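You operate a simulated robot arm through the tools that you are given. There is no shell and no other tool. Be economical: measure what you need, move in short steps, check, and stop when the job is done.

Carry out the task below with a simulated two-armed robot. There is one attempt and no reset: what you move stays moved.

JOB
Take the cream sleeve and put it on the third shelf of rack 30 from the bottom. Take the cream square tube and put it on the third shelf of rack 30 from the bottom. Put the small box marked "300 g" from the plywood board on rack 30 on top of the black lamp base and the small box marked "200 g" in the inside of the carton on the packing table. Take the gold cup on the top of the green-legged bench and put it away on the top of the carpeted bench. Take the white socket from the top of the green-legged bench and put it on the frame of the square light. Close the small drawer. Any order will do. Set down upright: white socket.

The check looks at the end state, three seconds after you hand in, the way a careful person would. Anything else that was tipped, shoved, dropped, spilled or broken makes it a failure.

ROBOT AND FRAMES
Two 6-joint arms with two-finger grippers on one trunk, on a base that drives. Base frame: it is fixed to the floor where the robot stands at the start and does not move with it; the origin is under the middle of the robot, x ahead of it, y to its left, z up; the surface under the hand at the start is at about z = 1260. Readings come in mm, degrees, newtons and seconds.
The left shoulder is at the start at [30, 178, 1003], the right one opposite. With the tool pointing down near the work surface each hand reaches from about 100 to 720 mm from the robot's upright axis, wherever it stands, measured 20 degrees to its own side. Places, roughly: black lamp base (15x15x6 cm) [500, 300, 700]; cream sleeve (3x3x10 cm) [500, -100, 800]; cream square tube [750, 250, 750]; frame of the square light (15x15 cm) [-1160, 4880, 880]; gold cup (7x7x3 cm) [600, 1200, 800]; inside of the carton on the packing table (19x25 c [-1120, -440, 840]; small box [500, 250, 750]; small drawer [500, 1800, 800]; third shelf of rack 30 [600, 200, 1300]; top of the carpeted bench [-2000, 2900, 800]; white socket [750, 1500, 750]. Payload 2.54 kg a hand.
Tool frame (each hand has its own): the origin (TCP) lies between the finger pads and is the grasp point; the fingertips stand 30 mm ahead of it; z points along the fingers, y is the line along which they close. The gripper opens to 116 mm. The gripper's body begins 95 mm behind the TCP.
Orientation is that of the tool frame in the base frame, as [roll, pitch, yaw] about the fixed x, y, z axes, in that order (R = Rz(yaw) Ry(pitch) Rx(roll)). With the fingers straight down and closing along the base's y, the tool's x points along the base's -x, its y along +y and its z along -z.

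CONTROLS
- The arms move only by the tool play_rows. It takes "left_series", "right_series" or both (then of equal length, played together; a hand with none holds still); each is a list of rows, each an object of numbers (a shift or turn left out is 0, a gripper value left out holds the last): "x", "y", "z": the shift along the tool's x, y, z in units of 250 mm (1.0 is 250 mm); "rx", "ry", "rz": the turn, a rotation vector about the tool's x, y, z in units of 60 degrees (1.0 is 60 degrees); "hand": the opening, from 0 (shut) to 1 (fully open). In form: [{"x": .., "y": .., "z": .., "rx": .., "ry": .., "rz": .., "hand": ..}, ...]. A call has 1 to 8 rows; each row is the pose to reach, as a shift and turn from the pose commanded when the call began, along the tool's axes at that moment. A call with a number of a shift or a turn outside -1 to 1 is refused whole. Rows are played at 5 a second. More than 50 mm and 8.6 degrees between two rows, or a gripper value outside its range, and nothing of the call is played. A pose out of reach is approached as far as the arm can. The call stops where the force on the tool passes 40 N (or 10 N more than at its start, if that is more) or the arm is blocked; 0.2 s more then pass. Each finger travels about 153 mm/s and halts on what it meets, pressing with about 33 N; the grip force reading is that of the motor and also rises with nothing between the fingers. The clock runs only during rows and for 0.2 s after the last one: add rows that repeat a pose to give the fingers time. It gives the time, the measured TCP pose, the force on the tool (base axes), the opening and the grip force at its end, in the units of the frame above (readings bear some noise), with the torque about the TCP (base axes, N m) and any sound that the robot's microphone picked up.
- Cameras (640 x 400 px; columns grow to the right, rows downward): "scene" is now at [48.8, 24.7, 1731.2]; the picture's right is [0.28, -0.96, 0.00], its down [-0.68, -0.20, -0.71] and it looks along [0.68, 0.19, -0.71] (base axes); focal length 252 px, centre (320, 200). "left" rides on the left gripper at [69, 15, -122] in its tool frame; the picture's right is [-0.21, 0.98, 0.00], its down [-0.83, -0.18, -0.53] and it looks along [-0.52, -0.11, 0.85] (tool axes); focal length 251 px, centre (320, 200). "right" rides on the right gripper at [69, -15, -122] in its tool frame; the picture's right is [0.21, 0.98, 0.00], its down [-0.83, 0.18, -0.53] and it looks along [-0.52, 0.11, 0.85] (tool axes); focal length 251 px, centre (320, 200). There is no depth. A picture from a camera that has moved, and an enlarged one, comes with that camera's place and axes in the base frame and with its lens.
- capture(camera): a new picture of that camera. The clock stands still meanwhile.
- slide_trunk(by): slides the trunk up (or, below 0, down) by that many mm; the arms and the scene camera ride with it, the base frame stays. It gives what a move gives, with no picture.
- steer(legs): drives the robot by 1 to 6 legs, each [ahead, left, turn to the left] in mm, mm and degrees, along the robot's own axes; the way and the turn of a leg run together, so that a leg with both is an arc; at most 1500 mm and 180 degrees a leg. The arms and the cameras ride along, it lands a little off, and it stops where it bumps. It gives what a move gives.
- turn_head(pan, tilt): turns the head with the scene camera to pan (to the left, within 143 degrees either way) and tilt (down, from -29 to 69), counted from straight ahead of the robot. It gives what a move gives.
- inspect(camera, box): a new picture of the part [left, top, right, bottom] of that camera's present view, enlarged. The clock stands still meanwhile.
- finish_job(): hands the job in; it is judged then, once.

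Work in short steps. Places have to be worked out from the pictures, the camera data and where the tool is seen: move nearer, look again, correct. Check each grasp and each placing, and mend what went wrong. You have 196 turns and 176 pictures in all, those below and enlarged ones among them. Open the grippers and draw the arms clear of the work before you hand the job in, unless the task says otherwise; then end with one line.

The tools are called by a JSON object that holds its "fn" and its "kwargs". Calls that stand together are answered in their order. play_rows: Moves the arms, as the interface text tells. Its arguments: {"type":"object","properties":{"left_series":{"type":"array"},"right_series":{"type":"array"}},"required":[]} The other tools are called the same way: slide_trunk (by) slides the trunk up or down; steer (legs) drives the base; turn_head (pan, tilt) turns the head that bears the scene camera; capture (camera) takes a picture; inspect (camera, box) takes an enlarged picture of a part of a camera's view; finish_job () hands the job in.

At the start:

```text
clock: 0.0
left_tool_pos: [451.7, 381.2, 1465.7]
left_orientation: [-179.9, 0.0, 180.0]
left_force: [0.3, -0.2, 0.7]
left_moment: [-0.01, 0.02, -0.02]
left_grip_width: 116.0
left_grasp_force: 0.2
right_tool_pos: [417.4, -102.8, 1526.2]
right_orientation: [-179.9, 0.0, 180.0]
right_force: [0.3, -0.4, 0.9]
right_moment: [-0.04, 0.0, 0.02]
right_grip_width: 116.0
right_grasp_force: 0.0
trunk travel left (down, up): [-215.0, 325.0]
robot x, y, heading: [2.0, -0.9, 0.1]
head pan, tilt: [16.0, 45.1]
```

scene: 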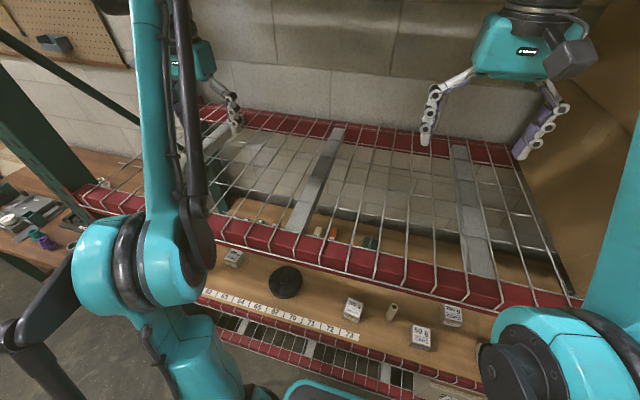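
right: 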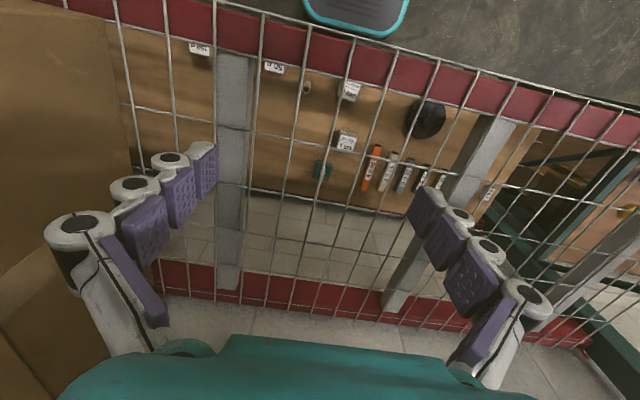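
left: 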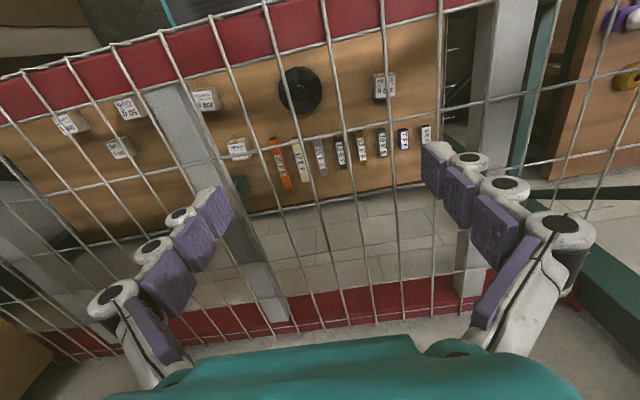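

I start by looking closely at the plywood board from the scene camera and through the left hand camera.

{"fn": "inspect", "kwargs": {"camera": "scene", "box": [180, 200, 500, 400]}}

{"fn": "inspect", "kwargs": {"camera": "left", "box": [20, 40, 460, 240]}}

{"fn": "inspect", "kwargs": {"camera": "right", "box": [160, 20, 480, 220]}}

```text
2.00 times, centred on (340, 300) of scene
camera zoom: at [48.8, 24.7, 1731.2], right [0.28, -0.96, 0.0], down [-0.68, -0.2, -0.71], along [0.68, 0.19, -0.71], focal length 505 px, centre (280, 0)
```

zoom: 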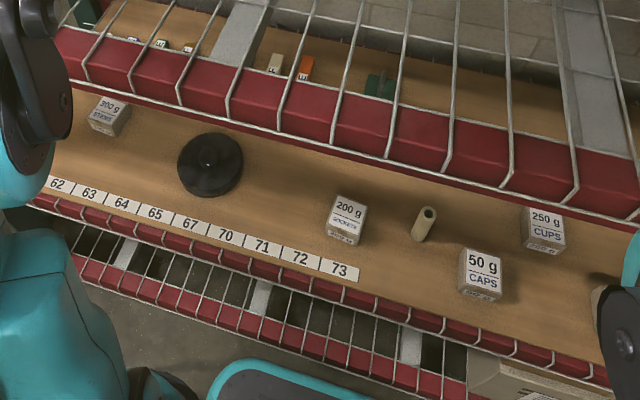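

```text
1.45 times, centred on (240, 140) of left
camera zoom: at [382.7, 395.6, 1589.3], right [0.21, 0.98, 0.0], down [0.83, -0.18, 0.53], along [0.52, -0.11, -0.85], focal length 366 px, centre (436, 287)
```

zoom: 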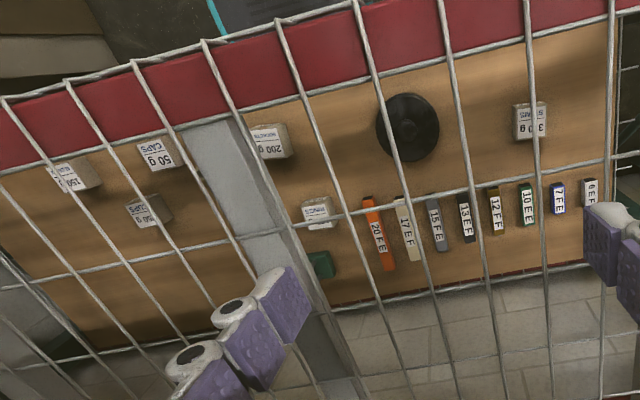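

```text
2.00 times, centred on (320, 120) of right
camera zoom: at [347.7, -118.5, 1650.0], right [-0.21, 0.98, 0.0], down [0.83, 0.18, 0.53], along [0.52, 0.11, -0.85], focal length 503 px, centre (320, 360)
```

zoom: 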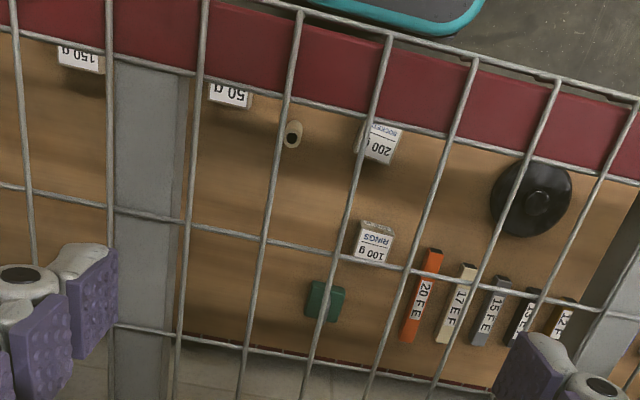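

The lamp base is at about (497, 303) and the sleeve near (486, -140). I look around with the head to learn the space before moving.

{"fn": "turn_head", "kwargs": {"pan": 80, "tilt": 25}}

{"fn": "capture", "kwargs": {"camera": "scene"}}

{"fn": "turn_head", "kwargs": {"pan": 143, "tilt": 25}}

{"fn": "capture", "kwargs": {"camera": "scene"}}

{"fn": "turn_head", "kwargs": {"pan": -143, "tilt": 30}}

{"fn": "capture", "kwargs": {"camera": "scene"}}

```text
clock: 1.3
left_tool_pos: [450.8, 380.7, 1466.0]
left_orientation: [-179.9, 0.0, -180.0]
left_force: [-0.8, 0.3, 0.2]
left_moment: [-0.05, 0.01, -0.02]
left_grip_width: 115.6
left_grasp_force: 0.1
right_tool_pos: [416.8, -102.0, 1526.4]
right_orientation: [-180.0, 0.0, -180.0]
right_force: [0.4, -0.3, -1.0]
right_moment: [0.01, -0.01, 0.0]
right_grip_width: 115.8
right_grasp_force: 0.1
trunk travel left (down, up): [-215.0, 325.0]
robot x, y, heading: [1.5, 5.1, 0.1]
head pan, tilt: [80.0, 25.0]
```

```text
169 pictures are left
camera scene: at [-13.2, 93.0, 1761.9], right [0.98, -0.17, 0.0], down [-0.07, -0.42, -0.91], along [0.16, 0.89, -0.42], focal length 252 px, centre (320, 200)
```

scene: 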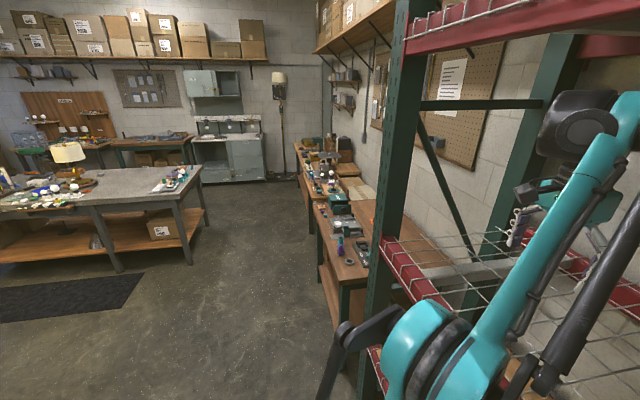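

```text
clock: 2.7
left_tool_pos: [452.1, 382.2, 1466.4]
left_orientation: [180.0, 0.0, -179.9]
left_force: [-0.1, 0.0, -0.3]
left_moment: [0.03, -0.03, -0.02]
left_grip_width: 115.9
left_grasp_force: 0.0
right_tool_pos: [417.5, -103.4, 1526.9]
right_orientation: [-180.0, 0.1, 179.9]
right_force: [-0.1, 0.2, -0.7]
right_moment: [-0.01, 0.0, 0.01]
right_grip_width: 115.8
right_grasp_force: 0.0
trunk travel left (down, up): [-215.0, 325.0]
robot x, y, heading: [1.2, -1.0, -0.2]
head pan, tilt: [143.0, 25.0]
```

```text
168 pictures are left
camera scene: at [-102.8, 57.8, 1762.0], right [0.6, 0.8, 0.0], down [0.34, -0.25, -0.91], along [-0.72, 0.55, -0.42], focal length 252 px, centre (320, 200)
```

scene: 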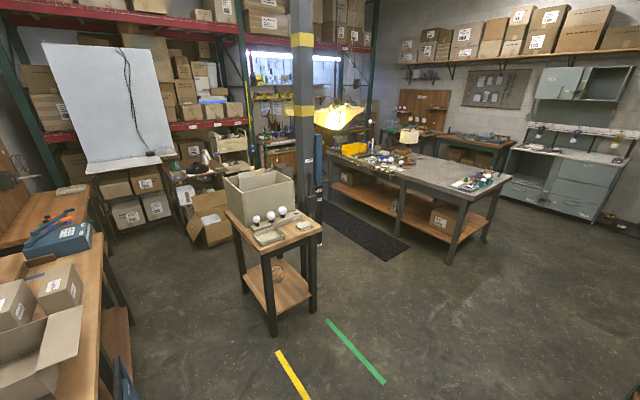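

```text
clock: 6.6
left_tool_pos: [450.6, 380.8, 1466.2]
left_orientation: [179.9, 0.0, 180.0]
left_force: [0.0, -0.1, -0.1]
left_moment: [-0.03, 0.0, -0.01]
left_grip_width: 116.2
left_grasp_force: 0.1
right_tool_pos: [416.0, -103.4, 1527.4]
right_orientation: [-180.0, 0.1, -179.9]
right_force: [-0.9, 0.3, -0.7]
right_moment: [-0.03, -0.03, -0.01]
right_grip_width: 115.9
right_grasp_force: 0.0
trunk travel left (down, up): [-215.0, 325.0]
robot x, y, heading: [-0.5, -0.7, 0.1]
head pan, tilt: [-143.0, 30.0]
```

```text
167 pictures are left
camera scene: at [-101.5, -52.2, 1754.0], right [-0.6, 0.8, 0.0], down [0.4, 0.3, -0.87], along [-0.69, -0.52, -0.5], focal length 252 px, centre (320, 200)
```

scene: 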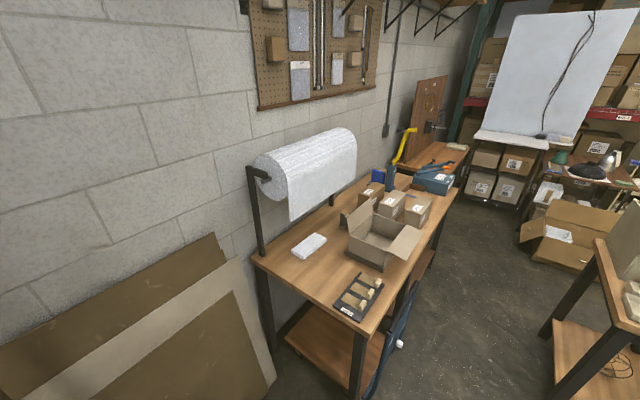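

The floor behind is clear. I back off 450 mm so the arms leave the shelf, and point the head forward.

{"fn": "steer", "kwargs": {"legs": [[-450, 0, 0]]}}

{"fn": "turn_head", "kwargs": {"pan": 0, "tilt": 40}}

{"fn": "slide_trunk", "kwargs": {"by": -200}}

{"fn": "capture", "kwargs": {"camera": "scene"}}

```text
clock: 9.3
left_tool_pos: [-6.2, 383.9, 1467.4]
left_orientation: [180.0, 0.0, -179.4]
left_force: [-1.1, 0.0, 0.4]
left_moment: [0.0, 0.03, -0.01]
left_grip_width: 116.2
left_grasp_force: 0.0
right_tool_pos: [-34.9, -101.5, 1526.8]
right_orientation: [-180.0, 0.0, -179.4]
right_force: [-1.0, -0.4, 0.4]
right_moment: [-0.02, 0.0, -0.02]
right_grip_width: 116.1
right_grasp_force: 0.1
trunk travel left (down, up): [-215.0, 325.0]
robot x, y, heading: [-450.1, -4.2, 0.6]
head pan, tilt: [-143.0, 30.0]
```

```text
clock: 11.6
left_tool_pos: [-5.0, 384.1, 1465.4]
left_orientation: [-180.0, 0.0, -179.4]
left_force: [0.1, -0.7, -0.7]
left_moment: [-0.02, -0.01, 0.0]
left_grip_width: 115.9
left_grasp_force: 0.0
right_tool_pos: [-34.7, -101.2, 1526.7]
right_orientation: [180.0, 0.0, -179.4]
right_force: [0.2, 0.2, 0.2]
right_moment: [0.01, -0.01, -0.02]
right_grip_width: 115.9
right_grasp_force: 0.1
trunk travel left (down, up): [-215.0, 325.0]
robot x, y, heading: [-450.4, -1.8, 0.6]
head pan, tilt: [0.0, 40.0]
```

```text
clock: 13.8
left_tool_pos: [-5.5, 382.6, 1266.0]
left_orientation: [180.0, 0.1, -179.4]
left_force: [0.0, 0.0, -0.9]
left_moment: [-0.02, -0.02, 0.02]
left_grip_width: 115.9
left_grasp_force: 0.1
right_tool_pos: [-33.7, -100.9, 1327.7]
right_orientation: [179.9, 0.0, -179.3]
right_force: [-0.6, 0.4, 0.0]
right_moment: [0.01, -0.01, 0.06]
right_grip_width: 116.0
right_grasp_force: 0.0
trunk travel left (down, up): [-15.0, 525.0]
robot x, y, heading: [-450.4, -3.0, 0.5]
head pan, tilt: [0.0, 40.0]
```

```text
166 pictures are left
camera scene: at [-396.6, 0.5, 1538.8], right [0.01, -1.0, 0.0], down [-0.64, -0.01, -0.77], along [0.77, 0.01, -0.64], focal length 252 px, centre (320, 200)
```

scene: 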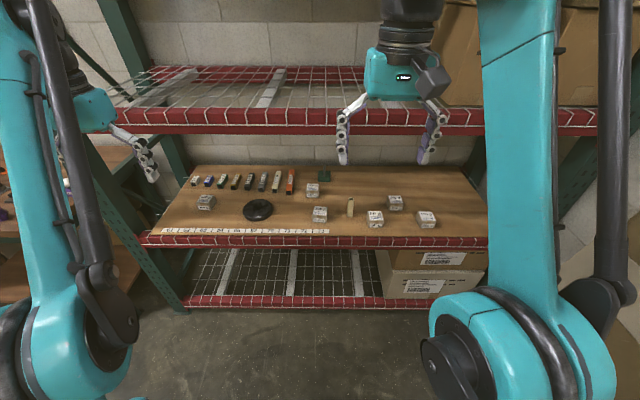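

The whole board is visible now. I enlarge it to measure.

{"fn": "inspect", "kwargs": {"camera": "scene", "box": [150, 150, 450, 250]}}

{"fn": "inspect", "kwargs": {"camera": "scene", "box": [100, 50, 340, 150]}}

```text
2.13 times, centred on (300, 200) of scene
camera zoom: at [-396.6, 0.5, 1538.8], right [0.01, -1.0, 0.0], down [-0.64, -0.01, -0.77], along [0.77, 0.01, -0.64], focal length 539 px, centre (363, 200)
```

zoom: 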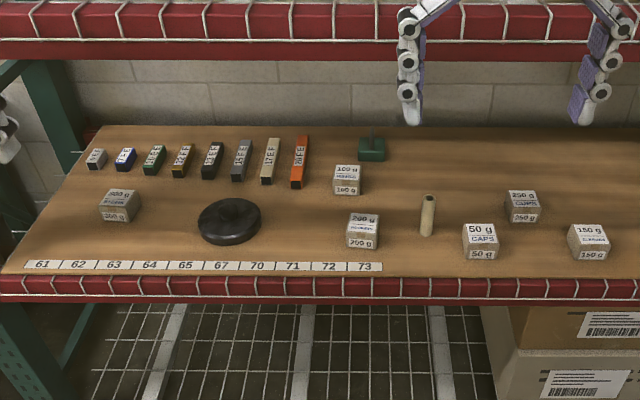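

```text
2.67 times, centred on (220, 100) of scene
camera zoom: at [-396.6, 0.5, 1538.8], right [0.01, -1.0, 0.0], down [-0.64, -0.01, -0.77], along [0.77, 0.01, -0.64], focal length 673 px, centre (587, 467)
```

zoom: 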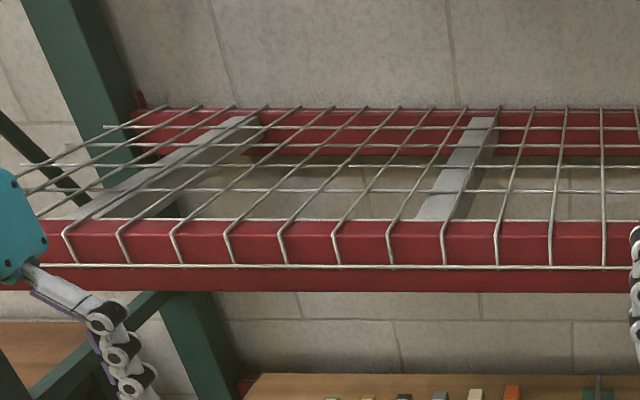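

The tubes lie with their length along x, and the cream "17 FE" one is second from the right. The 200 g box is near (450, 11), the 300 g box near (545, 590), the sleeve near (485, -131). I tilt both tools 60° forward for working under the third shelf.

{"fn": "play_rows", "kwargs": {"left_series": [{"ry": -0.13}, {"ry": -0.26}, {"ry": -0.39}, {"ry": -0.52}, {"ry": -0.65}, {"ry": -0.78}, {"ry": -0.9}, {"ry": -1.0}], "right_series": [{"ry": -0.13}, {"ry": -0.26}, {"ry": -0.39}, {"ry": -0.52}, {"ry": -0.65}, {"ry": -0.78}, {"ry": -0.9}, {"ry": -1.0}]}}

{"fn": "capture", "kwargs": {"camera": "scene"}}

```text
clock: 15.6
left_tool_pos: [-4.6, 383.0, 1266.8]
left_orientation: [179.9, 60.1, -179.5]
left_force: [-0.1, -0.5, 0.3]
left_moment: [-0.01, 0.02, 0.02]
left_grip_width: 115.8
left_grasp_force: 0.0
right_tool_pos: [-34.4, -101.6, 1326.6]
right_orientation: [-180.0, 60.1, -179.4]
right_force: [-0.4, -0.1, 0.9]
right_moment: [-0.03, 0.01, 0.03]
right_grip_width: 115.8
right_grasp_force: 0.1
trunk travel left (down, up): [-15.0, 525.0]
robot x, y, heading: [-452.1, -2.5, 0.7]
head pan, tilt: [0.0, 40.0]
```

```text
163 pictures are left
camera scene: at [-397.1, 0.1, 1538.7], right [0.01, -1.0, 0.0], down [-0.64, -0.01, -0.77], along [0.77, 0.01, -0.64], focal length 252 px, centre (320, 200)
```

scene: 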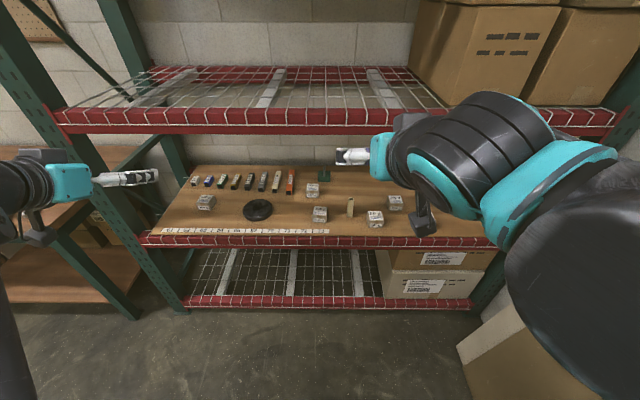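

Both arms tilted well. I lower both hands to about z 860, in front of the rack.

{"fn": "play_rows", "kwargs": {"left_series": [{"x": 0.12, "z": 0.07}, {"x": 0.24, "z": 0.14}, {"x": 0.36, "z": 0.21}, {"x": 0.48, "z": 0.28}, {"x": 0.6, "z": 0.35}, {"x": 0.72, "z": 0.42}, {"x": 0.84, "z": 0.49}, {"x": 0.84, "z": 0.49}], "right_series": [{"x": 0.12, "z": 0.07}, {"x": 0.24, "z": 0.14}, {"x": 0.36, "z": 0.21}, {"x": 0.48, "z": 0.28}, {"x": 0.6, "z": 0.35}, {"x": 0.72, "z": 0.42}, {"x": 0.84, "z": 0.49}, {"x": 0.97, "z": 0.56}]}}

{"fn": "play_rows", "kwargs": {"left_series": [{"x": 0.1, "z": 0.058}, {"x": 0.2, "z": 0.116}, {"x": 0.3, "z": 0.174}, {"x": 0.4, "z": 0.231}, {"x": 0.5, "z": 0.289}, {"x": 0.55, "z": 0.318}], "right_series": [{"x": 0.1, "z": 0.058}, {"x": 0.2, "z": 0.116}, {"x": 0.3, "z": 0.174}, {"x": 0.4, "z": 0.231}, {"x": 0.5, "z": 0.289}, {"x": 0.6, "z": 0.347}]}}

{"fn": "capture", "kwargs": {"camera": "right"}}

{"fn": "capture", "kwargs": {"camera": "scene"}}

```text
clock: 17.4
left_tool_pos: [-4.1, 384.6, 1023.2]
left_orientation: [-180.0, 60.0, -179.5]
left_force: [0.8, -0.6, 0.1]
left_moment: [-0.01, 0.01, 0.01]
left_grip_width: 115.9
left_grasp_force: 0.1
right_tool_pos: [-34.2, -101.1, 1047.1]
right_orientation: [-179.9, 60.0, -179.5]
right_force: [0.4, 0.1, -0.3]
right_moment: [0.0, -0.02, 0.01]
right_grip_width: 115.8
right_grasp_force: 0.0
trunk travel left (down, up): [-15.0, 525.0]
robot x, y, heading: [-451.0, 0.6, 0.4]
head pan, tilt: [0.0, 40.0]
```

```text
clock: 18.8
left_tool_pos: [-3.2, 382.6, 864.8]
left_orientation: [180.0, 60.0, -179.4]
left_force: [1.6, -0.1, -0.4]
left_moment: [0.01, 0.0, 0.01]
left_grip_width: 116.0
left_grasp_force: 0.0
right_tool_pos: [-29.8, -101.5, 878.9]
right_orientation: [179.9, 59.8, -179.3]
right_force: [-0.2, 0.8, 0.9]
right_moment: [0.0, -0.03, 0.0]
right_grip_width: 116.0
right_grasp_force: 0.0
right hand out of reach, approached as far as the arm can: row 6
trunk travel left (down, up): [-15.0, 525.0]
robot x, y, heading: [-451.5, -6.5, 0.7]
head pan, tilt: [0.0, 40.0]
```

```text
162 pictures are left
camera right: at [-170.1, -117.1, 881.4], right [-0.12, 0.98, -0.19], down [-0.05, 0.18, 0.98], along [0.99, 0.12, 0.03], focal length 251 px, centre (320, 200)
```

right: 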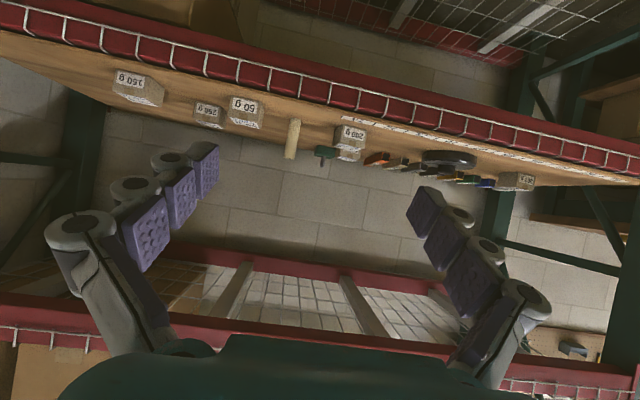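

```text
161 pictures are left
camera scene: at [-395.5, 1.2, 1538.6], right [0.01, -1.0, 0.0], down [-0.64, -0.01, -0.77], along [0.77, 0.01, -0.64], focal length 252 px, centre (320, 200)
```

scene: 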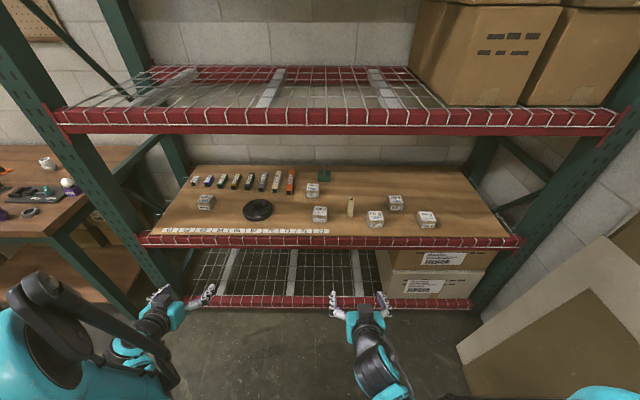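

The board surface comes out at about z 710 and the sleeve stands at about (485, -137), z 710–810. I drive ahead 260 mm with the hands still in front of the rack.

{"fn": "steer", "kwargs": {"legs": [[260, 0, 0]]}}

{"fn": "capture", "kwargs": {"camera": "right"}}

{"fn": "capture", "kwargs": {"camera": "scene"}}

```text
clock: 20.6
left_tool_pos: [256.4, 387.0, 865.6]
left_orientation: [-179.9, 60.0, -179.2]
left_force: [-0.2, -0.4, 0.0]
left_moment: [-0.03, -0.01, 0.01]
left_grip_width: 116.0
left_grasp_force: 0.1
right_tool_pos: [229.9, -95.8, 880.1]
right_orientation: [-180.0, 59.8, -179.2]
right_force: [0.5, -0.3, 0.1]
right_moment: [0.03, -0.03, 0.0]
right_grip_width: 115.7
right_grasp_force: 0.1
trunk travel left (down, up): [-15.0, 525.0]
robot x, y, heading: [-189.6, -0.6, 0.9]
head pan, tilt: [0.0, 40.0]
```

```text
160 pictures are left
camera right: at [91.0, -113.6, 881.6], right [-0.12, 0.98, -0.19], down [-0.05, 0.18, 0.98], along [0.99, 0.13, 0.03], focal length 251 px, centre (320, 200)
```

right: 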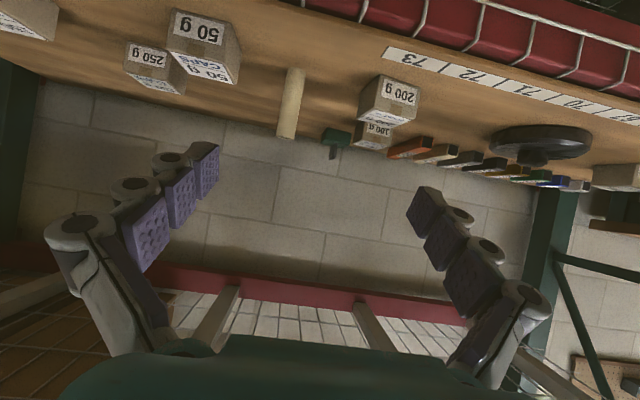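

```text
159 pictures are left
camera scene: at [-134.5, 3.8, 1538.6], right [0.01, -1.0, 0.0], down [-0.64, -0.01, -0.77], along [0.77, 0.01, -0.64], focal length 252 px, centre (320, 200)
```

scene: 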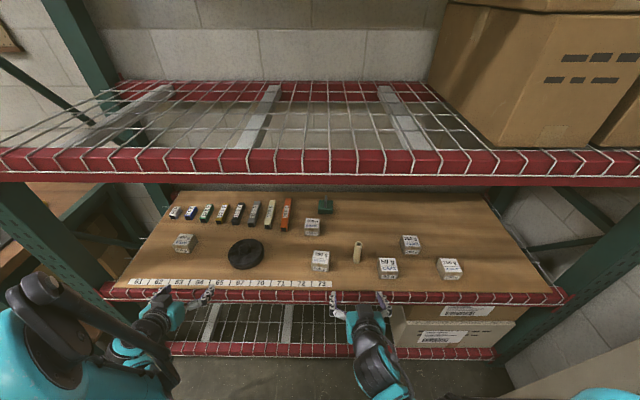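

The sleeve is at about (480, -132). I bring the right hand down to z 768 in line with it, with about 100 mm of the advance, and narrow the fingers to 80 mm.

{"fn": "play_rows", "kwargs": {"right_series": [{"x": 0.047, "y": -0.04, "z": 0.142, "hand": 0.7}, {"x": 0.094, "y": -0.08, "z": 0.285}, {"x": 0.141, "y": -0.12, "z": 0.428}, {"x": 0.188, "y": -0.158, "z": 0.57}, {"x": 0.188, "y": -0.158, "z": 0.57}]}}

{"fn": "capture", "kwargs": {"camera": "right"}}

{"fn": "inspect", "kwargs": {"camera": "scene", "box": [280, 200, 480, 325]}}

```text
clock: 21.8
left_tool_pos: [256.1, 387.0, 866.0]
left_orientation: [180.0, 60.0, -179.2]
left_force: [-0.1, -0.3, 0.2]
left_moment: [-0.03, 0.01, -0.01]
left_grip_width: 115.8
left_grasp_force: 0.0
right_tool_pos: [364.7, -130.6, 850.5]
right_orientation: [-180.0, 59.8, -179.2]
right_force: [-0.3, -1.1, 0.7]
right_moment: [0.0, 0.0, 0.0]
right_grip_width: 81.2
right_grasp_force: 0.0
right hand out of reach, approached as far as the arm can: row 1, 2, 3, 4, 5
trunk travel left (down, up): [-15.0, 525.0]
robot x, y, heading: [-191.8, -0.6, 0.7]
head pan, tilt: [0.0, 40.0]
```

```text
158 pictures are left
camera right: at [224.2, -147.5, 852.9], right [-0.12, 0.98, -0.19], down [-0.05, 0.18, 0.98], along [0.99, 0.13, 0.02], focal length 251 px, centre (320, 200)
```

right: 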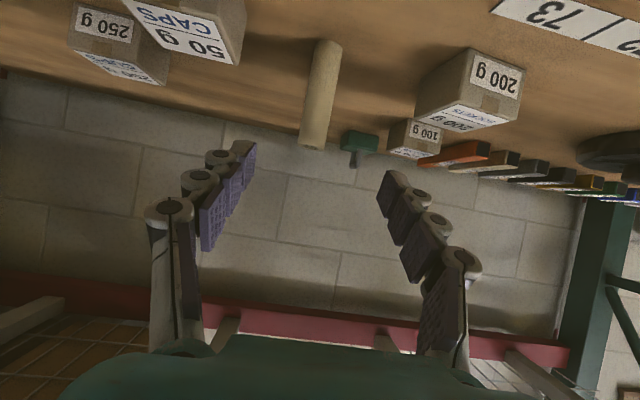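

```text
3.20 times, centred on (380, 262) of scene
camera zoom: at [-136.1, 3.8, 1538.7], right [0.01, -1.0, 0.0], down [-0.64, -0.01, -0.77], along [0.77, 0.01, -0.64], focal length 808 px, centre (128, 0)
```

zoom: 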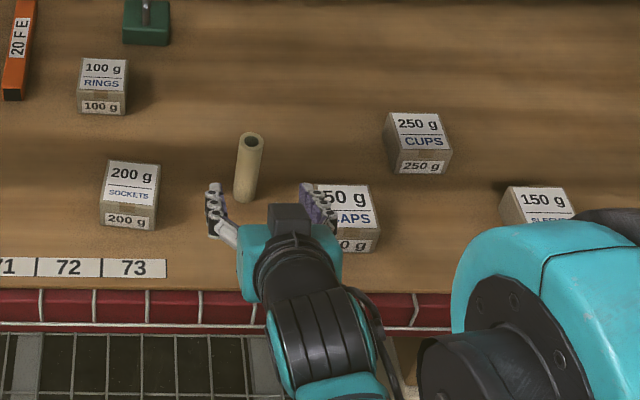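

The hand stopped at its inner reach limit at z 850, lined up in y with the sleeve. I move forward 100 mm level to gain reach and see from which pose the shift counts.

{"fn": "play_rows", "kwargs": {"right_series": [{"x": -0.04, "z": 0.07}, {"x": -0.08, "z": 0.138}, {"x": -0.12, "z": 0.208}, {"x": -0.12, "z": 0.208}]}}

```text
clock: 22.8
left_tool_pos: [256.9, 387.5, 866.3]
left_orientation: [-179.9, 60.0, -179.2]
left_force: [0.4, -0.4, -0.9]
left_moment: [0.0, -0.02, -0.01]
left_grip_width: 115.9
left_grasp_force: 0.0
right_tool_pos: [423.1, -129.4, 849.3]
right_orientation: [-180.0, 59.9, -179.2]
right_force: [-0.1, 0.4, -0.5]
right_moment: [0.01, 0.0, 0.0]
right_grip_width: 81.2
right_grasp_force: 0.0
trunk travel left (down, up): [-15.0, 525.0]
robot x, y, heading: [-190.7, 2.9, 0.6]
head pan, tilt: [0.0, 40.0]
```

Shifts count from the actual pose. Now the diagonal to (480, -133, 767), with the sleeve between the fingers.

{"fn": "play_rows", "kwargs": {"right_series": [{"x": 0.06, "y": -0.01, "z": 0.12}, {"x": 0.12, "y": -0.018, "z": 0.24}, {"x": 0.17, "y": -0.018, "z": 0.36}, {"x": 0.17, "y": -0.018, "z": 0.36}]}}

{"fn": "capture", "kwargs": {"camera": "right"}}

{"fn": "inspect", "kwargs": {"camera": "scene", "box": [280, 200, 480, 325]}}

```text
clock: 23.8
left_tool_pos: [255.8, 388.3, 865.5]
left_orientation: [-179.9, 60.0, -179.2]
left_force: [-0.4, -0.6, 0.5]
left_moment: [0.01, -0.02, 0.02]
left_grip_width: 115.9
left_grasp_force: 0.0
right_tool_pos: [482.3, -133.4, 767.7]
right_orientation: [-179.9, 59.6, -179.3]
right_force: [0.6, 0.5, -0.4]
right_moment: [-0.02, 0.0, -0.05]
right_grip_width: 81.3
right_grasp_force: 0.1
trunk travel left (down, up): [-15.0, 525.0]
robot x, y, heading: [-188.4, 1.2, 0.8]
head pan, tilt: [0.0, 40.0]
```

```text
156 pictures are left
camera right: at [342.5, -151.5, 770.9], right [-0.12, 0.98, -0.19], down [-0.05, 0.18, 0.98], along [0.99, 0.13, 0.02], focal length 251 px, centre (320, 200)
```

right: 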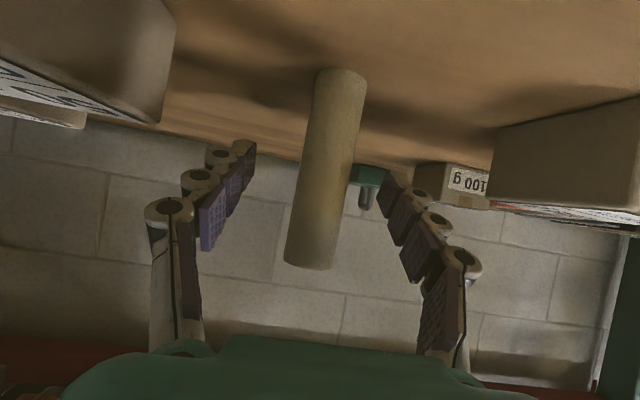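

```text
3.20 times, centred on (380, 262) of scene
camera zoom: at [-135.5, 3.7, 1538.7], right [0.01, -1.0, 0.0], down [-0.64, -0.01, -0.77], along [0.77, 0.01, -0.64], focal length 808 px, centre (128, 0)
```

zoom: 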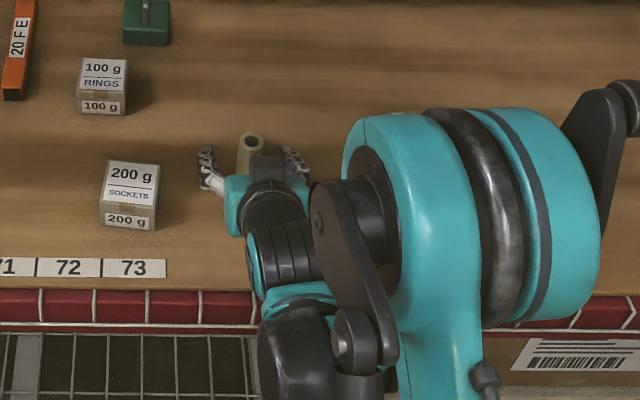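

The sleeve stands between the fingers. I advance 10 mm and close.

{"fn": "play_rows", "kwargs": {"right_series": [{"x": -0.02, "z": 0.035}, {"x": -0.02, "z": 0.035, "hand": 0.35}, {"x": -0.02, "z": 0.035, "hand": 0.15}, {"x": -0.02, "z": 0.035, "hand": 0.1}, {"x": -0.02, "z": 0.035, "hand": 0.1}]}}

{"fn": "capture", "kwargs": {"camera": "right"}}

```text
clock: 25.0
left_tool_pos: [257.1, 387.0, 866.2]
left_orientation: [-180.0, 59.9, -179.2]
left_force: [0.0, 0.6, 1.0]
left_moment: [0.0, 0.02, 0.0]
left_grip_width: 116.1
left_grasp_force: 0.0
right_tool_pos: [492.7, -133.7, 769.2]
right_orientation: [-179.9, 60.0, -179.2]
right_force: [-0.3, 0.3, 1.1]
right_moment: [-0.05, -0.02, 0.02]
right_grip_width: 24.7
right_grasp_force: 32.9
trunk travel left (down, up): [-15.0, 525.0]
robot x, y, heading: [-192.6, -2.8, 0.9]
head pan, tilt: [0.0, 40.0]
```

```text
154 pictures are left
camera right: at [351.5, -151.5, 769.9], right [-0.12, 0.98, -0.19], down [-0.05, 0.18, 0.98], along [0.99, 0.13, 0.03], focal length 251 px, centre (320, 200)
```

right: 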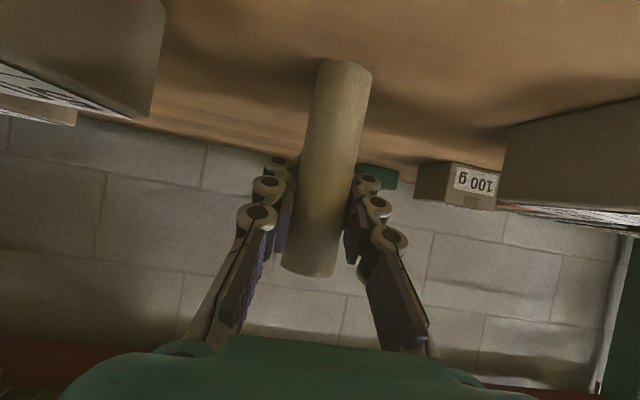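

The sleeve is gripped (24.7 mm wide). I lift it 60 mm and back the robot out.

{"fn": "play_rows", "kwargs": {"right_series": [{"x": -0.07, "z": -0.04, "hand": 0.05}, {"x": -0.14, "z": -0.08}, {"x": -0.208, "z": -0.12}, {"x": -0.208, "z": -0.12}]}}

{"fn": "steer", "kwargs": {"legs": [[-380, 0, 0]]}}

{"fn": "slide_trunk", "kwargs": {"by": 400}}

{"fn": "capture", "kwargs": {"camera": "right"}}

```text
clock: 26.0
left_tool_pos: [256.1, 388.0, 865.6]
left_orientation: [180.0, 60.0, -179.2]
left_force: [0.7, 0.4, 0.7]
left_moment: [0.0, -0.04, -0.03]
left_grip_width: 115.6
left_grasp_force: 0.2
right_tool_pos: [491.6, -135.6, 829.8]
right_orientation: [-180.0, 60.0, -179.2]
right_force: [0.1, 0.2, -0.1]
right_moment: [0.0, 0.04, -0.03]
right_grip_width: 24.7
right_grasp_force: 33.6
trunk travel left (down, up): [-15.0, 525.0]
robot x, y, heading: [-190.4, 1.0, 0.9]
head pan, tilt: [0.0, 40.0]
```

```text
clock: 28.4
left_tool_pos: [-77.0, 422.2, 865.7]
left_orientation: [-180.0, 59.9, -175.2]
left_force: [0.6, 0.7, 0.0]
left_moment: [0.0, 0.01, -0.02]
left_grip_width: 116.0
left_grasp_force: 0.1
right_tool_pos: [193.9, -80.9, 828.6]
right_orientation: [-180.0, 59.7, -175.1]
right_force: [-0.3, 0.6, -0.1]
right_moment: [0.03, -0.04, 0.01]
right_grip_width: 24.5
right_grasp_force: 33.3
trunk travel left (down, up): [-15.0, 525.0]
robot x, y, heading: [-495.9, 6.0, 5.0]
head pan, tilt: [0.0, 40.0]
stopped in leg 1: the robot was blocked; the commanded pose is now the measured one
```

```text
clock: 32.2
left_tool_pos: [-77.8, 422.0, 1265.1]
left_orientation: [-179.8, 60.0, -175.3]
left_force: [1.0, -0.1, 1.1]
left_moment: [0.03, 0.01, -0.01]
left_grip_width: 116.2
left_grasp_force: 0.0
right_tool_pos: [194.1, -83.0, 1227.9]
right_orientation: [-179.9, 59.9, -175.2]
right_force: [0.6, 0.1, -0.2]
right_moment: [0.01, -0.03, -0.01]
right_grip_width: 24.5
right_grasp_force: 33.2
trunk travel left (down, up): [-415.0, 125.0]
robot x, y, heading: [-495.0, 5.1, 4.9]
head pan, tilt: [0.0, 40.0]
```

```text
153 pictures are left
camera right: at [55.0, -109.0, 1230.8], right [-0.19, 0.96, -0.19], down [-0.06, 0.18, 0.98], along [0.98, 0.2, 0.03], focal length 251 px, centre (320, 200)
```

right: 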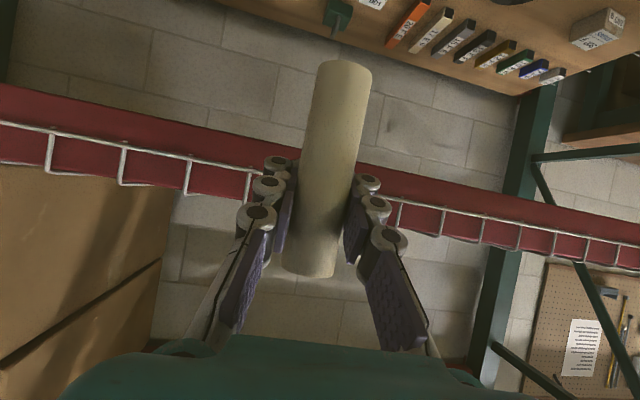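

The drive back was blocked around x = -495 with a slight turn. I must see what I bumped, so I look behind both ways.

{"fn": "turn_head", "kwargs": {"pan": 143, "tilt": 50}}

{"fn": "capture", "kwargs": {"camera": "scene"}}

{"fn": "turn_head", "kwargs": {"pan": -143, "tilt": 50}}

{"fn": "capture", "kwargs": {"camera": "scene"}}

```text
clock: 34.5
left_tool_pos: [-77.9, 423.1, 1265.2]
left_orientation: [-179.9, 60.0, -175.3]
left_force: [0.2, -0.7, 0.2]
left_moment: [-0.02, 0.02, 0.0]
left_grip_width: 115.8
left_grasp_force: 0.1
right_tool_pos: [193.1, -82.2, 1228.2]
right_orientation: [-179.8, 59.9, -175.1]
right_force: [0.3, -0.2, -0.4]
right_moment: [0.01, 0.0, 0.0]
right_grip_width: 24.4
right_grasp_force: 32.9
trunk travel left (down, up): [-415.0, 125.0]
robot x, y, heading: [-496.5, 6.5, 4.7]
head pan, tilt: [143.0, 50.0]
```

```text
152 pictures are left
camera scene: at [-591.2, 47.2, 1924.5], right [0.53, 0.85, 0.0], down [0.65, -0.41, -0.64], along [-0.54, 0.34, -0.77], focal length 252 px, centre (320, 200)
```

scene: 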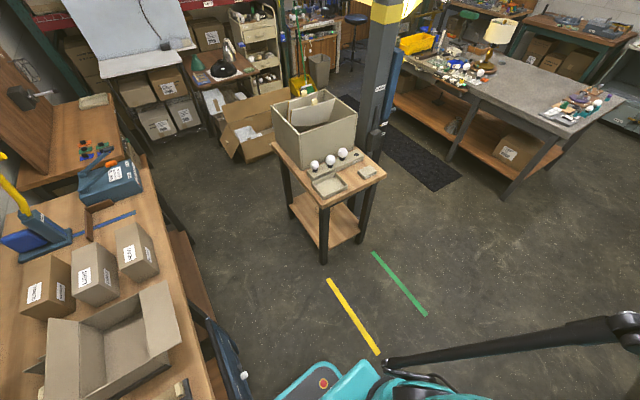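

```text
clock: 38.4
left_tool_pos: [-78.6, 422.7, 1265.0]
left_orientation: [-179.9, 60.0, -175.3]
left_force: [-0.5, -0.1, 0.3]
left_moment: [0.02, -0.01, 0.02]
left_grip_width: 116.2
left_grasp_force: 0.0
right_tool_pos: [193.7, -82.3, 1228.8]
right_orientation: [-179.9, 59.9, -175.2]
right_force: [0.2, -0.3, 0.6]
right_moment: [-0.01, 0.01, -0.04]
right_grip_width: 24.4
right_grasp_force: 33.0
trunk travel left (down, up): [-415.0, 125.0]
robot x, y, heading: [-497.0, 4.3, 4.8]
head pan, tilt: [-143.0, 50.0]
```

```text
151 pictures are left
camera scene: at [-583.5, -45.3, 1924.5], right [-0.67, 0.75, 0.0], down [0.57, 0.51, -0.64], along [-0.48, -0.43, -0.77], focal length 252 px, centre (320, 200)
```

scene: 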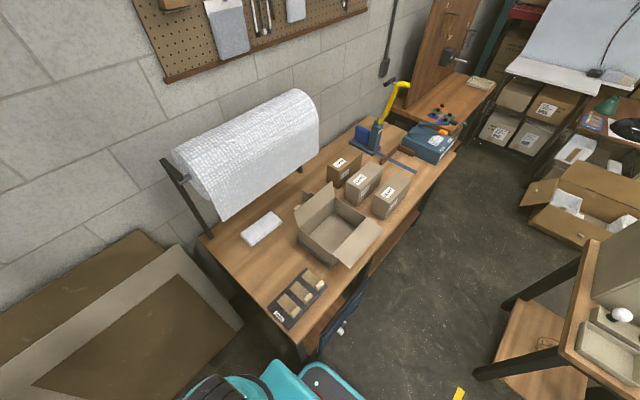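

The base only nudged the end of the packing table; nothing on it moved. I go ahead 60 mm to stand free and straighten, raise the trunk, and turn the right tool to point down.

{"fn": "steer", "kwargs": {"legs": [[40, 0, 0], [0, 0, -4.8]]}}

{"fn": "slide_trunk", "kwargs": {"by": 120}}

{"fn": "play_rows", "kwargs": {"right_series": [{"ry": 0.13}, {"ry": 0.26}, {"ry": 0.39}, {"ry": 0.52}, {"ry": 0.65}, {"ry": 0.78}, {"ry": 0.9}, {"ry": 1.0}]}}

{"fn": "turn_head", "kwargs": {"pan": 0, "tilt": 45}}

{"fn": "capture", "kwargs": {"camera": "scene"}}

```text
clock: 39.8
left_tool_pos: [-6.7, 388.3, 1266.5]
left_orientation: [179.8, 60.1, 179.9]
left_force: [-1.1, -0.1, 0.4]
left_moment: [-0.01, 0.0, 0.03]
left_grip_width: 116.1
left_grasp_force: 0.1
right_tool_pos: [221.2, -137.6, 1228.7]
right_orientation: [-179.9, 60.0, 179.8]
right_force: [-0.7, -0.2, -0.3]
right_moment: [0.02, -0.02, -0.01]
right_grip_width: 24.3
right_grasp_force: 33.0
trunk travel left (down, up): [-415.0, 125.0]
robot x, y, heading: [-458.1, 11.6, -0.2]
head pan, tilt: [-143.0, 50.0]
```

```text
clock: 41.3
left_tool_pos: [-4.2, 389.1, 1386.6]
left_orientation: [-179.9, 60.1, 180.0]
left_force: [-0.5, 0.1, -0.3]
left_moment: [0.0, 0.04, -0.01]
left_grip_width: 115.9
left_grasp_force: 0.2
right_tool_pos: [224.1, -136.9, 1349.2]
right_orientation: [-179.9, 59.9, 179.9]
right_force: [0.2, -0.4, -0.7]
right_moment: [-0.03, -0.01, 0.0]
right_grip_width: 24.3
right_grasp_force: 32.7
trunk travel left (down, up): [-535.0, 5.0]
robot x, y, heading: [-460.1, 11.2, 0.0]
head pan, tilt: [-143.0, 50.0]
```

```text
clock: 43.1
left_tool_pos: [-3.0, 389.6, 1385.1]
left_orientation: [-179.8, 59.9, 179.9]
left_force: [1.0, -0.7, 0.2]
left_moment: [0.0, 0.02, 0.0]
left_grip_width: 115.9
left_grasp_force: 0.2
right_tool_pos: [225.1, -137.2, 1348.3]
right_orientation: [-179.9, -0.3, 179.7]
right_force: [-0.6, -0.1, 0.0]
right_moment: [0.0, 0.0, 0.01]
right_grip_width: 24.0
right_grasp_force: 33.1
trunk travel left (down, up): [-535.0, 5.0]
robot x, y, heading: [-456.9, 7.9, 0.1]
head pan, tilt: [-143.0, 50.0]
```

```text
clock: 45.3
left_tool_pos: [-4.6, 388.0, 1385.9]
left_orientation: [-180.0, 60.0, 179.8]
left_force: [-0.6, 1.3, -1.0]
left_moment: [-0.01, 0.04, 0.02]
left_grip_width: 115.9
left_grasp_force: 0.1
right_tool_pos: [223.0, -136.9, 1348.0]
right_orientation: [-180.0, 0.0, 179.8]
right_force: [0.1, 0.6, -0.4]
right_moment: [0.0, 0.01, 0.0]
right_grip_width: 23.8
right_grasp_force: 32.6
trunk travel left (down, up): [-535.0, 5.0]
robot x, y, heading: [-452.9, 10.5, 0.0]
head pan, tilt: [0.0, 45.0]
```

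```text
150 pictures are left
camera scene: at [-405.0, 11.8, 2051.4], right [0.0, -1.0, 0.0], down [-0.71, 0.0, -0.71], along [0.71, 0.0, -0.71], focal length 252 px, centre (320, 200)
```

scene: 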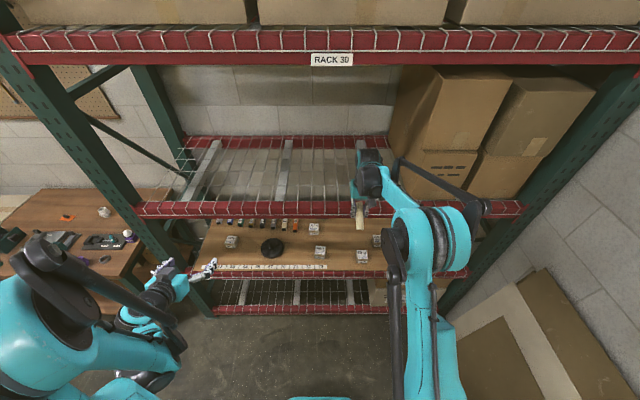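

Now I yaw the right tool by -90° in two calls, then lean it 30° so that the sleeve lies level along y.

{"fn": "play_rows", "kwargs": {"right_series": [{"rz": 0.13}, {"rz": 0.26}, {"rz": 0.39}, {"rz": 0.52}, {"rz": 0.65}, {"rz": 0.78}, {"rz": 0.9}, {"rz": 1.0}]}}

{"fn": "play_rows", "kwargs": {"right_series": [{"rz": 0.13}, {"rz": 0.26}, {"rz": 0.39}, {"rz": 0.5}]}}

{"fn": "play_rows", "kwargs": {"right_series": [{"ry": 0.13}, {"ry": 0.26}, {"ry": 0.39}, {"ry": 0.5}]}}

{"fn": "capture", "kwargs": {"camera": "right"}}

{"fn": "capture", "kwargs": {"camera": "scene"}}

```text
clock: 47.1
left_tool_pos: [-4.3, 387.8, 1385.2]
left_orientation: [-179.9, 60.0, 179.9]
left_force: [0.0, -0.5, -0.7]
left_moment: [0.0, 0.0, 0.0]
left_grip_width: 116.0
left_grasp_force: 0.1
right_tool_pos: [222.1, -137.0, 1349.1]
right_orientation: [-180.0, 0.0, 119.7]
right_force: [-0.2, -0.2, 0.6]
right_moment: [-0.02, 0.02, -0.01]
right_grip_width: 23.8
right_grasp_force: 33.2
trunk travel left (down, up): [-535.0, 5.0]
robot x, y, heading: [-460.7, 11.7, 0.3]
head pan, tilt: [0.0, 45.0]
```

```text
clock: 48.1
left_tool_pos: [-4.2, 389.2, 1385.5]
left_orientation: [-179.9, 60.0, 179.9]
left_force: [-0.3, 0.5, 0.0]
left_moment: [0.04, 0.02, -0.02]
left_grip_width: 116.0
left_grasp_force: 0.0
right_tool_pos: [223.0, -137.0, 1347.0]
right_orientation: [-179.8, 0.1, 89.7]
right_force: [0.2, 0.5, -0.1]
right_moment: [0.02, 0.0, 0.03]
right_grip_width: 23.5
right_grasp_force: 33.1
trunk travel left (down, up): [-535.0, 5.0]
robot x, y, heading: [-454.5, 9.9, 0.0]
head pan, tilt: [0.0, 45.0]
```

```text
clock: 49.1
left_tool_pos: [-3.8, 387.7, 1386.2]
left_orientation: [179.9, 60.1, 179.7]
left_force: [-0.6, -0.5, 0.1]
left_moment: [0.0, -0.01, 0.03]
left_grip_width: 115.9
left_grasp_force: 0.0
right_tool_pos: [223.8, -139.1, 1347.3]
right_orientation: [-179.8, -30.3, 89.7]
right_force: [0.3, -0.1, 0.1]
right_moment: [-0.01, 0.03, -0.01]
right_grip_width: 23.8
right_grasp_force: 32.7
trunk travel left (down, up): [-535.0, 5.0]
robot x, y, heading: [-459.5, 12.3, -0.1]
head pan, tilt: [0.0, 45.0]
```

```text
149 pictures are left
camera right: at [208.6, -139.9, 1488.9], right [0.98, 0.18, 0.11], down [0.18, -0.98, 0.05], along [0.11, -0.03, -0.99], focal length 251 px, centre (320, 200)
```

right: 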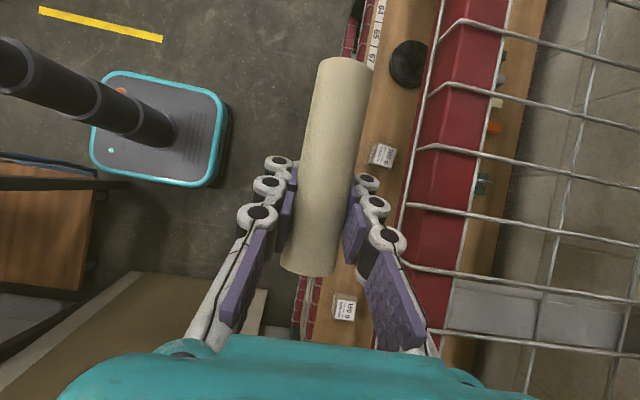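

```text
148 pictures are left
camera scene: at [-404.6, 9.9, 2051.3], right [0.0, -1.0, 0.0], down [-0.71, 0.0, -0.71], along [0.71, 0.0, -0.71], focal length 252 px, centre (320, 200)
```

scene: 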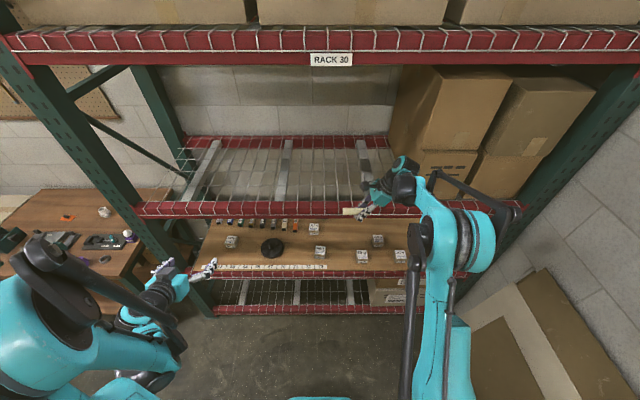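

The sleeve is level along y. I zoom on the mesh from this camera to see how the wires cross.

{"fn": "inspect", "kwargs": {"camera": "right", "box": [390, 0, 640, 320]}}

```text
1.25 times, centred on (515, 160) of right
camera zoom: at [208.6, -139.9, 1488.9], right [0.98, 0.18, 0.11], down [0.18, -0.98, 0.05], along [0.11, -0.03, -0.99], focal length 314 px, centre (76, 250)
```

zoom: 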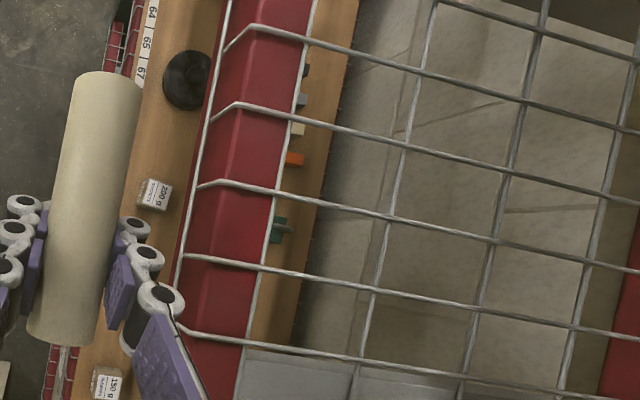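

The x-wires lie about 56 mm apart (y ≈ -83, -139) above cross wires at x ≈ 384 and 489. I will lay the sleeve at x 437, centred at y -111, so I drive ahead 213 mm.

{"fn": "steer", "kwargs": {"legs": [[213, 0, 0]]}}

{"fn": "capture", "kwargs": {"camera": "right"}}

```text
clock: 50.8
left_tool_pos: [202.4, 388.3, 1384.8]
left_orientation: [-179.9, 60.0, 179.8]
left_force: [-0.4, -0.8, -0.7]
left_moment: [-0.02, 0.02, -0.03]
left_grip_width: 115.6
left_grasp_force: 0.0
right_tool_pos: [429.5, -137.7, 1349.1]
right_orientation: [-179.9, -30.1, 89.9]
right_force: [0.1, 0.2, 0.0]
right_moment: [0.03, 0.02, 0.02]
right_grip_width: 23.5
right_grasp_force: 32.9
trunk travel left (down, up): [-535.0, 5.0]
robot x, y, heading: [-248.3, 11.1, -0.0]
head pan, tilt: [0.0, 45.0]
```

```text
146 pictures are left
camera right: at [415.5, -139.0, 1489.7], right [0.98, 0.18, 0.11], down [0.18, -0.98, 0.05], along [0.11, -0.03, -0.99], focal length 251 px, centre (320, 200)
```

right: 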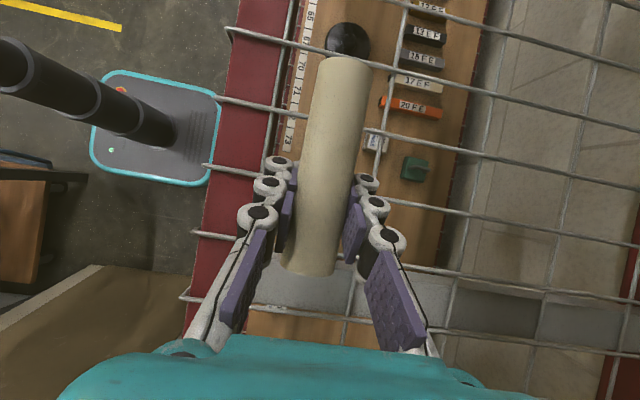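

The wires sit at y ≈ -73, -134; I aim TCP at (436, -113) so that the sleeve centre falls midway. Lower to z 1289 first.

{"fn": "play_rows", "kwargs": {"right_series": [{"x": 0.04, "y": 0.024, "z": 0.025}, {"x": 0.0, "y": 0.024, "z": 0.14}, {"x": -0.033, "y": 0.024, "z": 0.258}, {"x": -0.033, "y": 0.024, "z": 0.258}]}}

{"fn": "capture", "kwargs": {"camera": "right"}}

{"fn": "inspect", "kwargs": {"camera": "scene", "box": [270, 140, 430, 240]}}

```text
clock: 51.8
left_tool_pos: [203.2, 388.7, 1386.5]
left_orientation: [-180.0, 60.1, 179.9]
left_force: [-0.2, -0.4, 0.4]
left_moment: [-0.02, 0.0, -0.02]
left_grip_width: 115.9
left_grasp_force: 0.0
right_tool_pos: [433.5, -112.4, 1287.8]
right_orientation: [-179.9, -30.0, 89.8]
right_force: [0.1, 0.6, -0.6]
right_moment: [0.0, -0.04, -0.02]
right_grip_width: 23.3
right_grasp_force: 32.9
trunk travel left (down, up): [-535.0, 5.0]
robot x, y, heading: [-247.7, 7.2, -0.1]
head pan, tilt: [0.0, 45.0]
```

```text
145 pictures are left
camera right: at [419.4, -113.3, 1428.6], right [0.98, 0.18, 0.11], down [0.18, -0.98, 0.05], along [0.11, -0.03, -0.99], focal length 251 px, centre (320, 200)
```

right: 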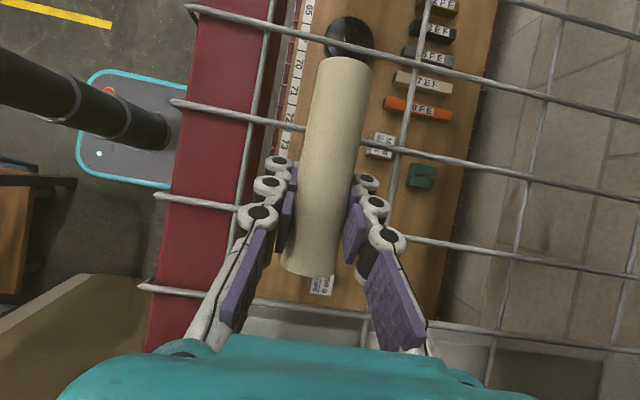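

```text
4.00 times, centred on (350, 190) of scene
camera zoom: at [-198.7, 11.7, 2051.5], right [0.0, -1.0, 0.0], down [-0.71, 0.0, -0.71], along [0.71, 0.0, -0.71], focal length 1010 px, centre (200, 240)
```

zoom: 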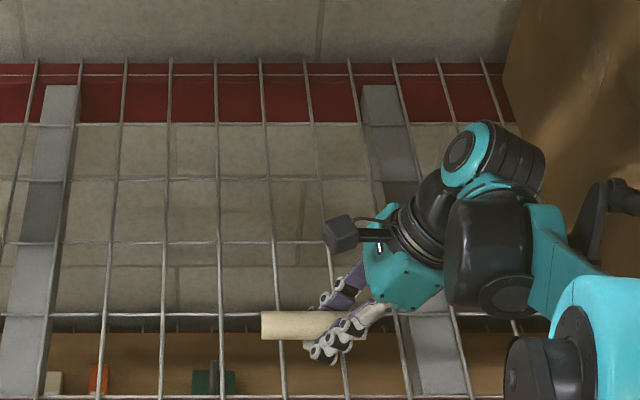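

Alignment looks right: wires at y -75 and -133 under both ends of the sleeve. I lower slowly until contact.

{"fn": "play_rows", "kwargs": {"right_series": [{"x": -0.01, "z": 0.0173}, {"x": -0.016, "z": 0.0277}, {"x": -0.02, "z": 0.0346}, {"x": -0.024, "z": 0.0416}, {"x": -0.028, "z": 0.0485}, {"x": -0.028, "z": 0.0485}]}}

```text
clock: 52.4
left_tool_pos: [200.4, 387.8, 1387.4]
left_orientation: [-179.9, 60.1, 179.9]
left_force: [-0.2, -0.3, 0.0]
left_moment: [0.0, 0.0, 0.02]
left_grip_width: 116.2
left_grasp_force: 0.2
right_tool_pos: [435.0, -112.1, 1284.5]
right_orientation: [179.8, -30.4, 89.8]
right_force: [-5.7, -2.7, 27.3]
right_moment: [0.01, -0.07, 0.04]
right_grip_width: 21.9
right_grasp_force: 33.4
trunk travel left (down, up): [-535.0, 5.0]
robot x, y, heading: [-247.6, 7.1, -0.3]
head pan, tilt: [0.0, 45.0]
stopped in row 2 (right hand): the force on the tool passed its limit at 47 N (the readings are from after the stop); the commanded pose is now the measured one
```

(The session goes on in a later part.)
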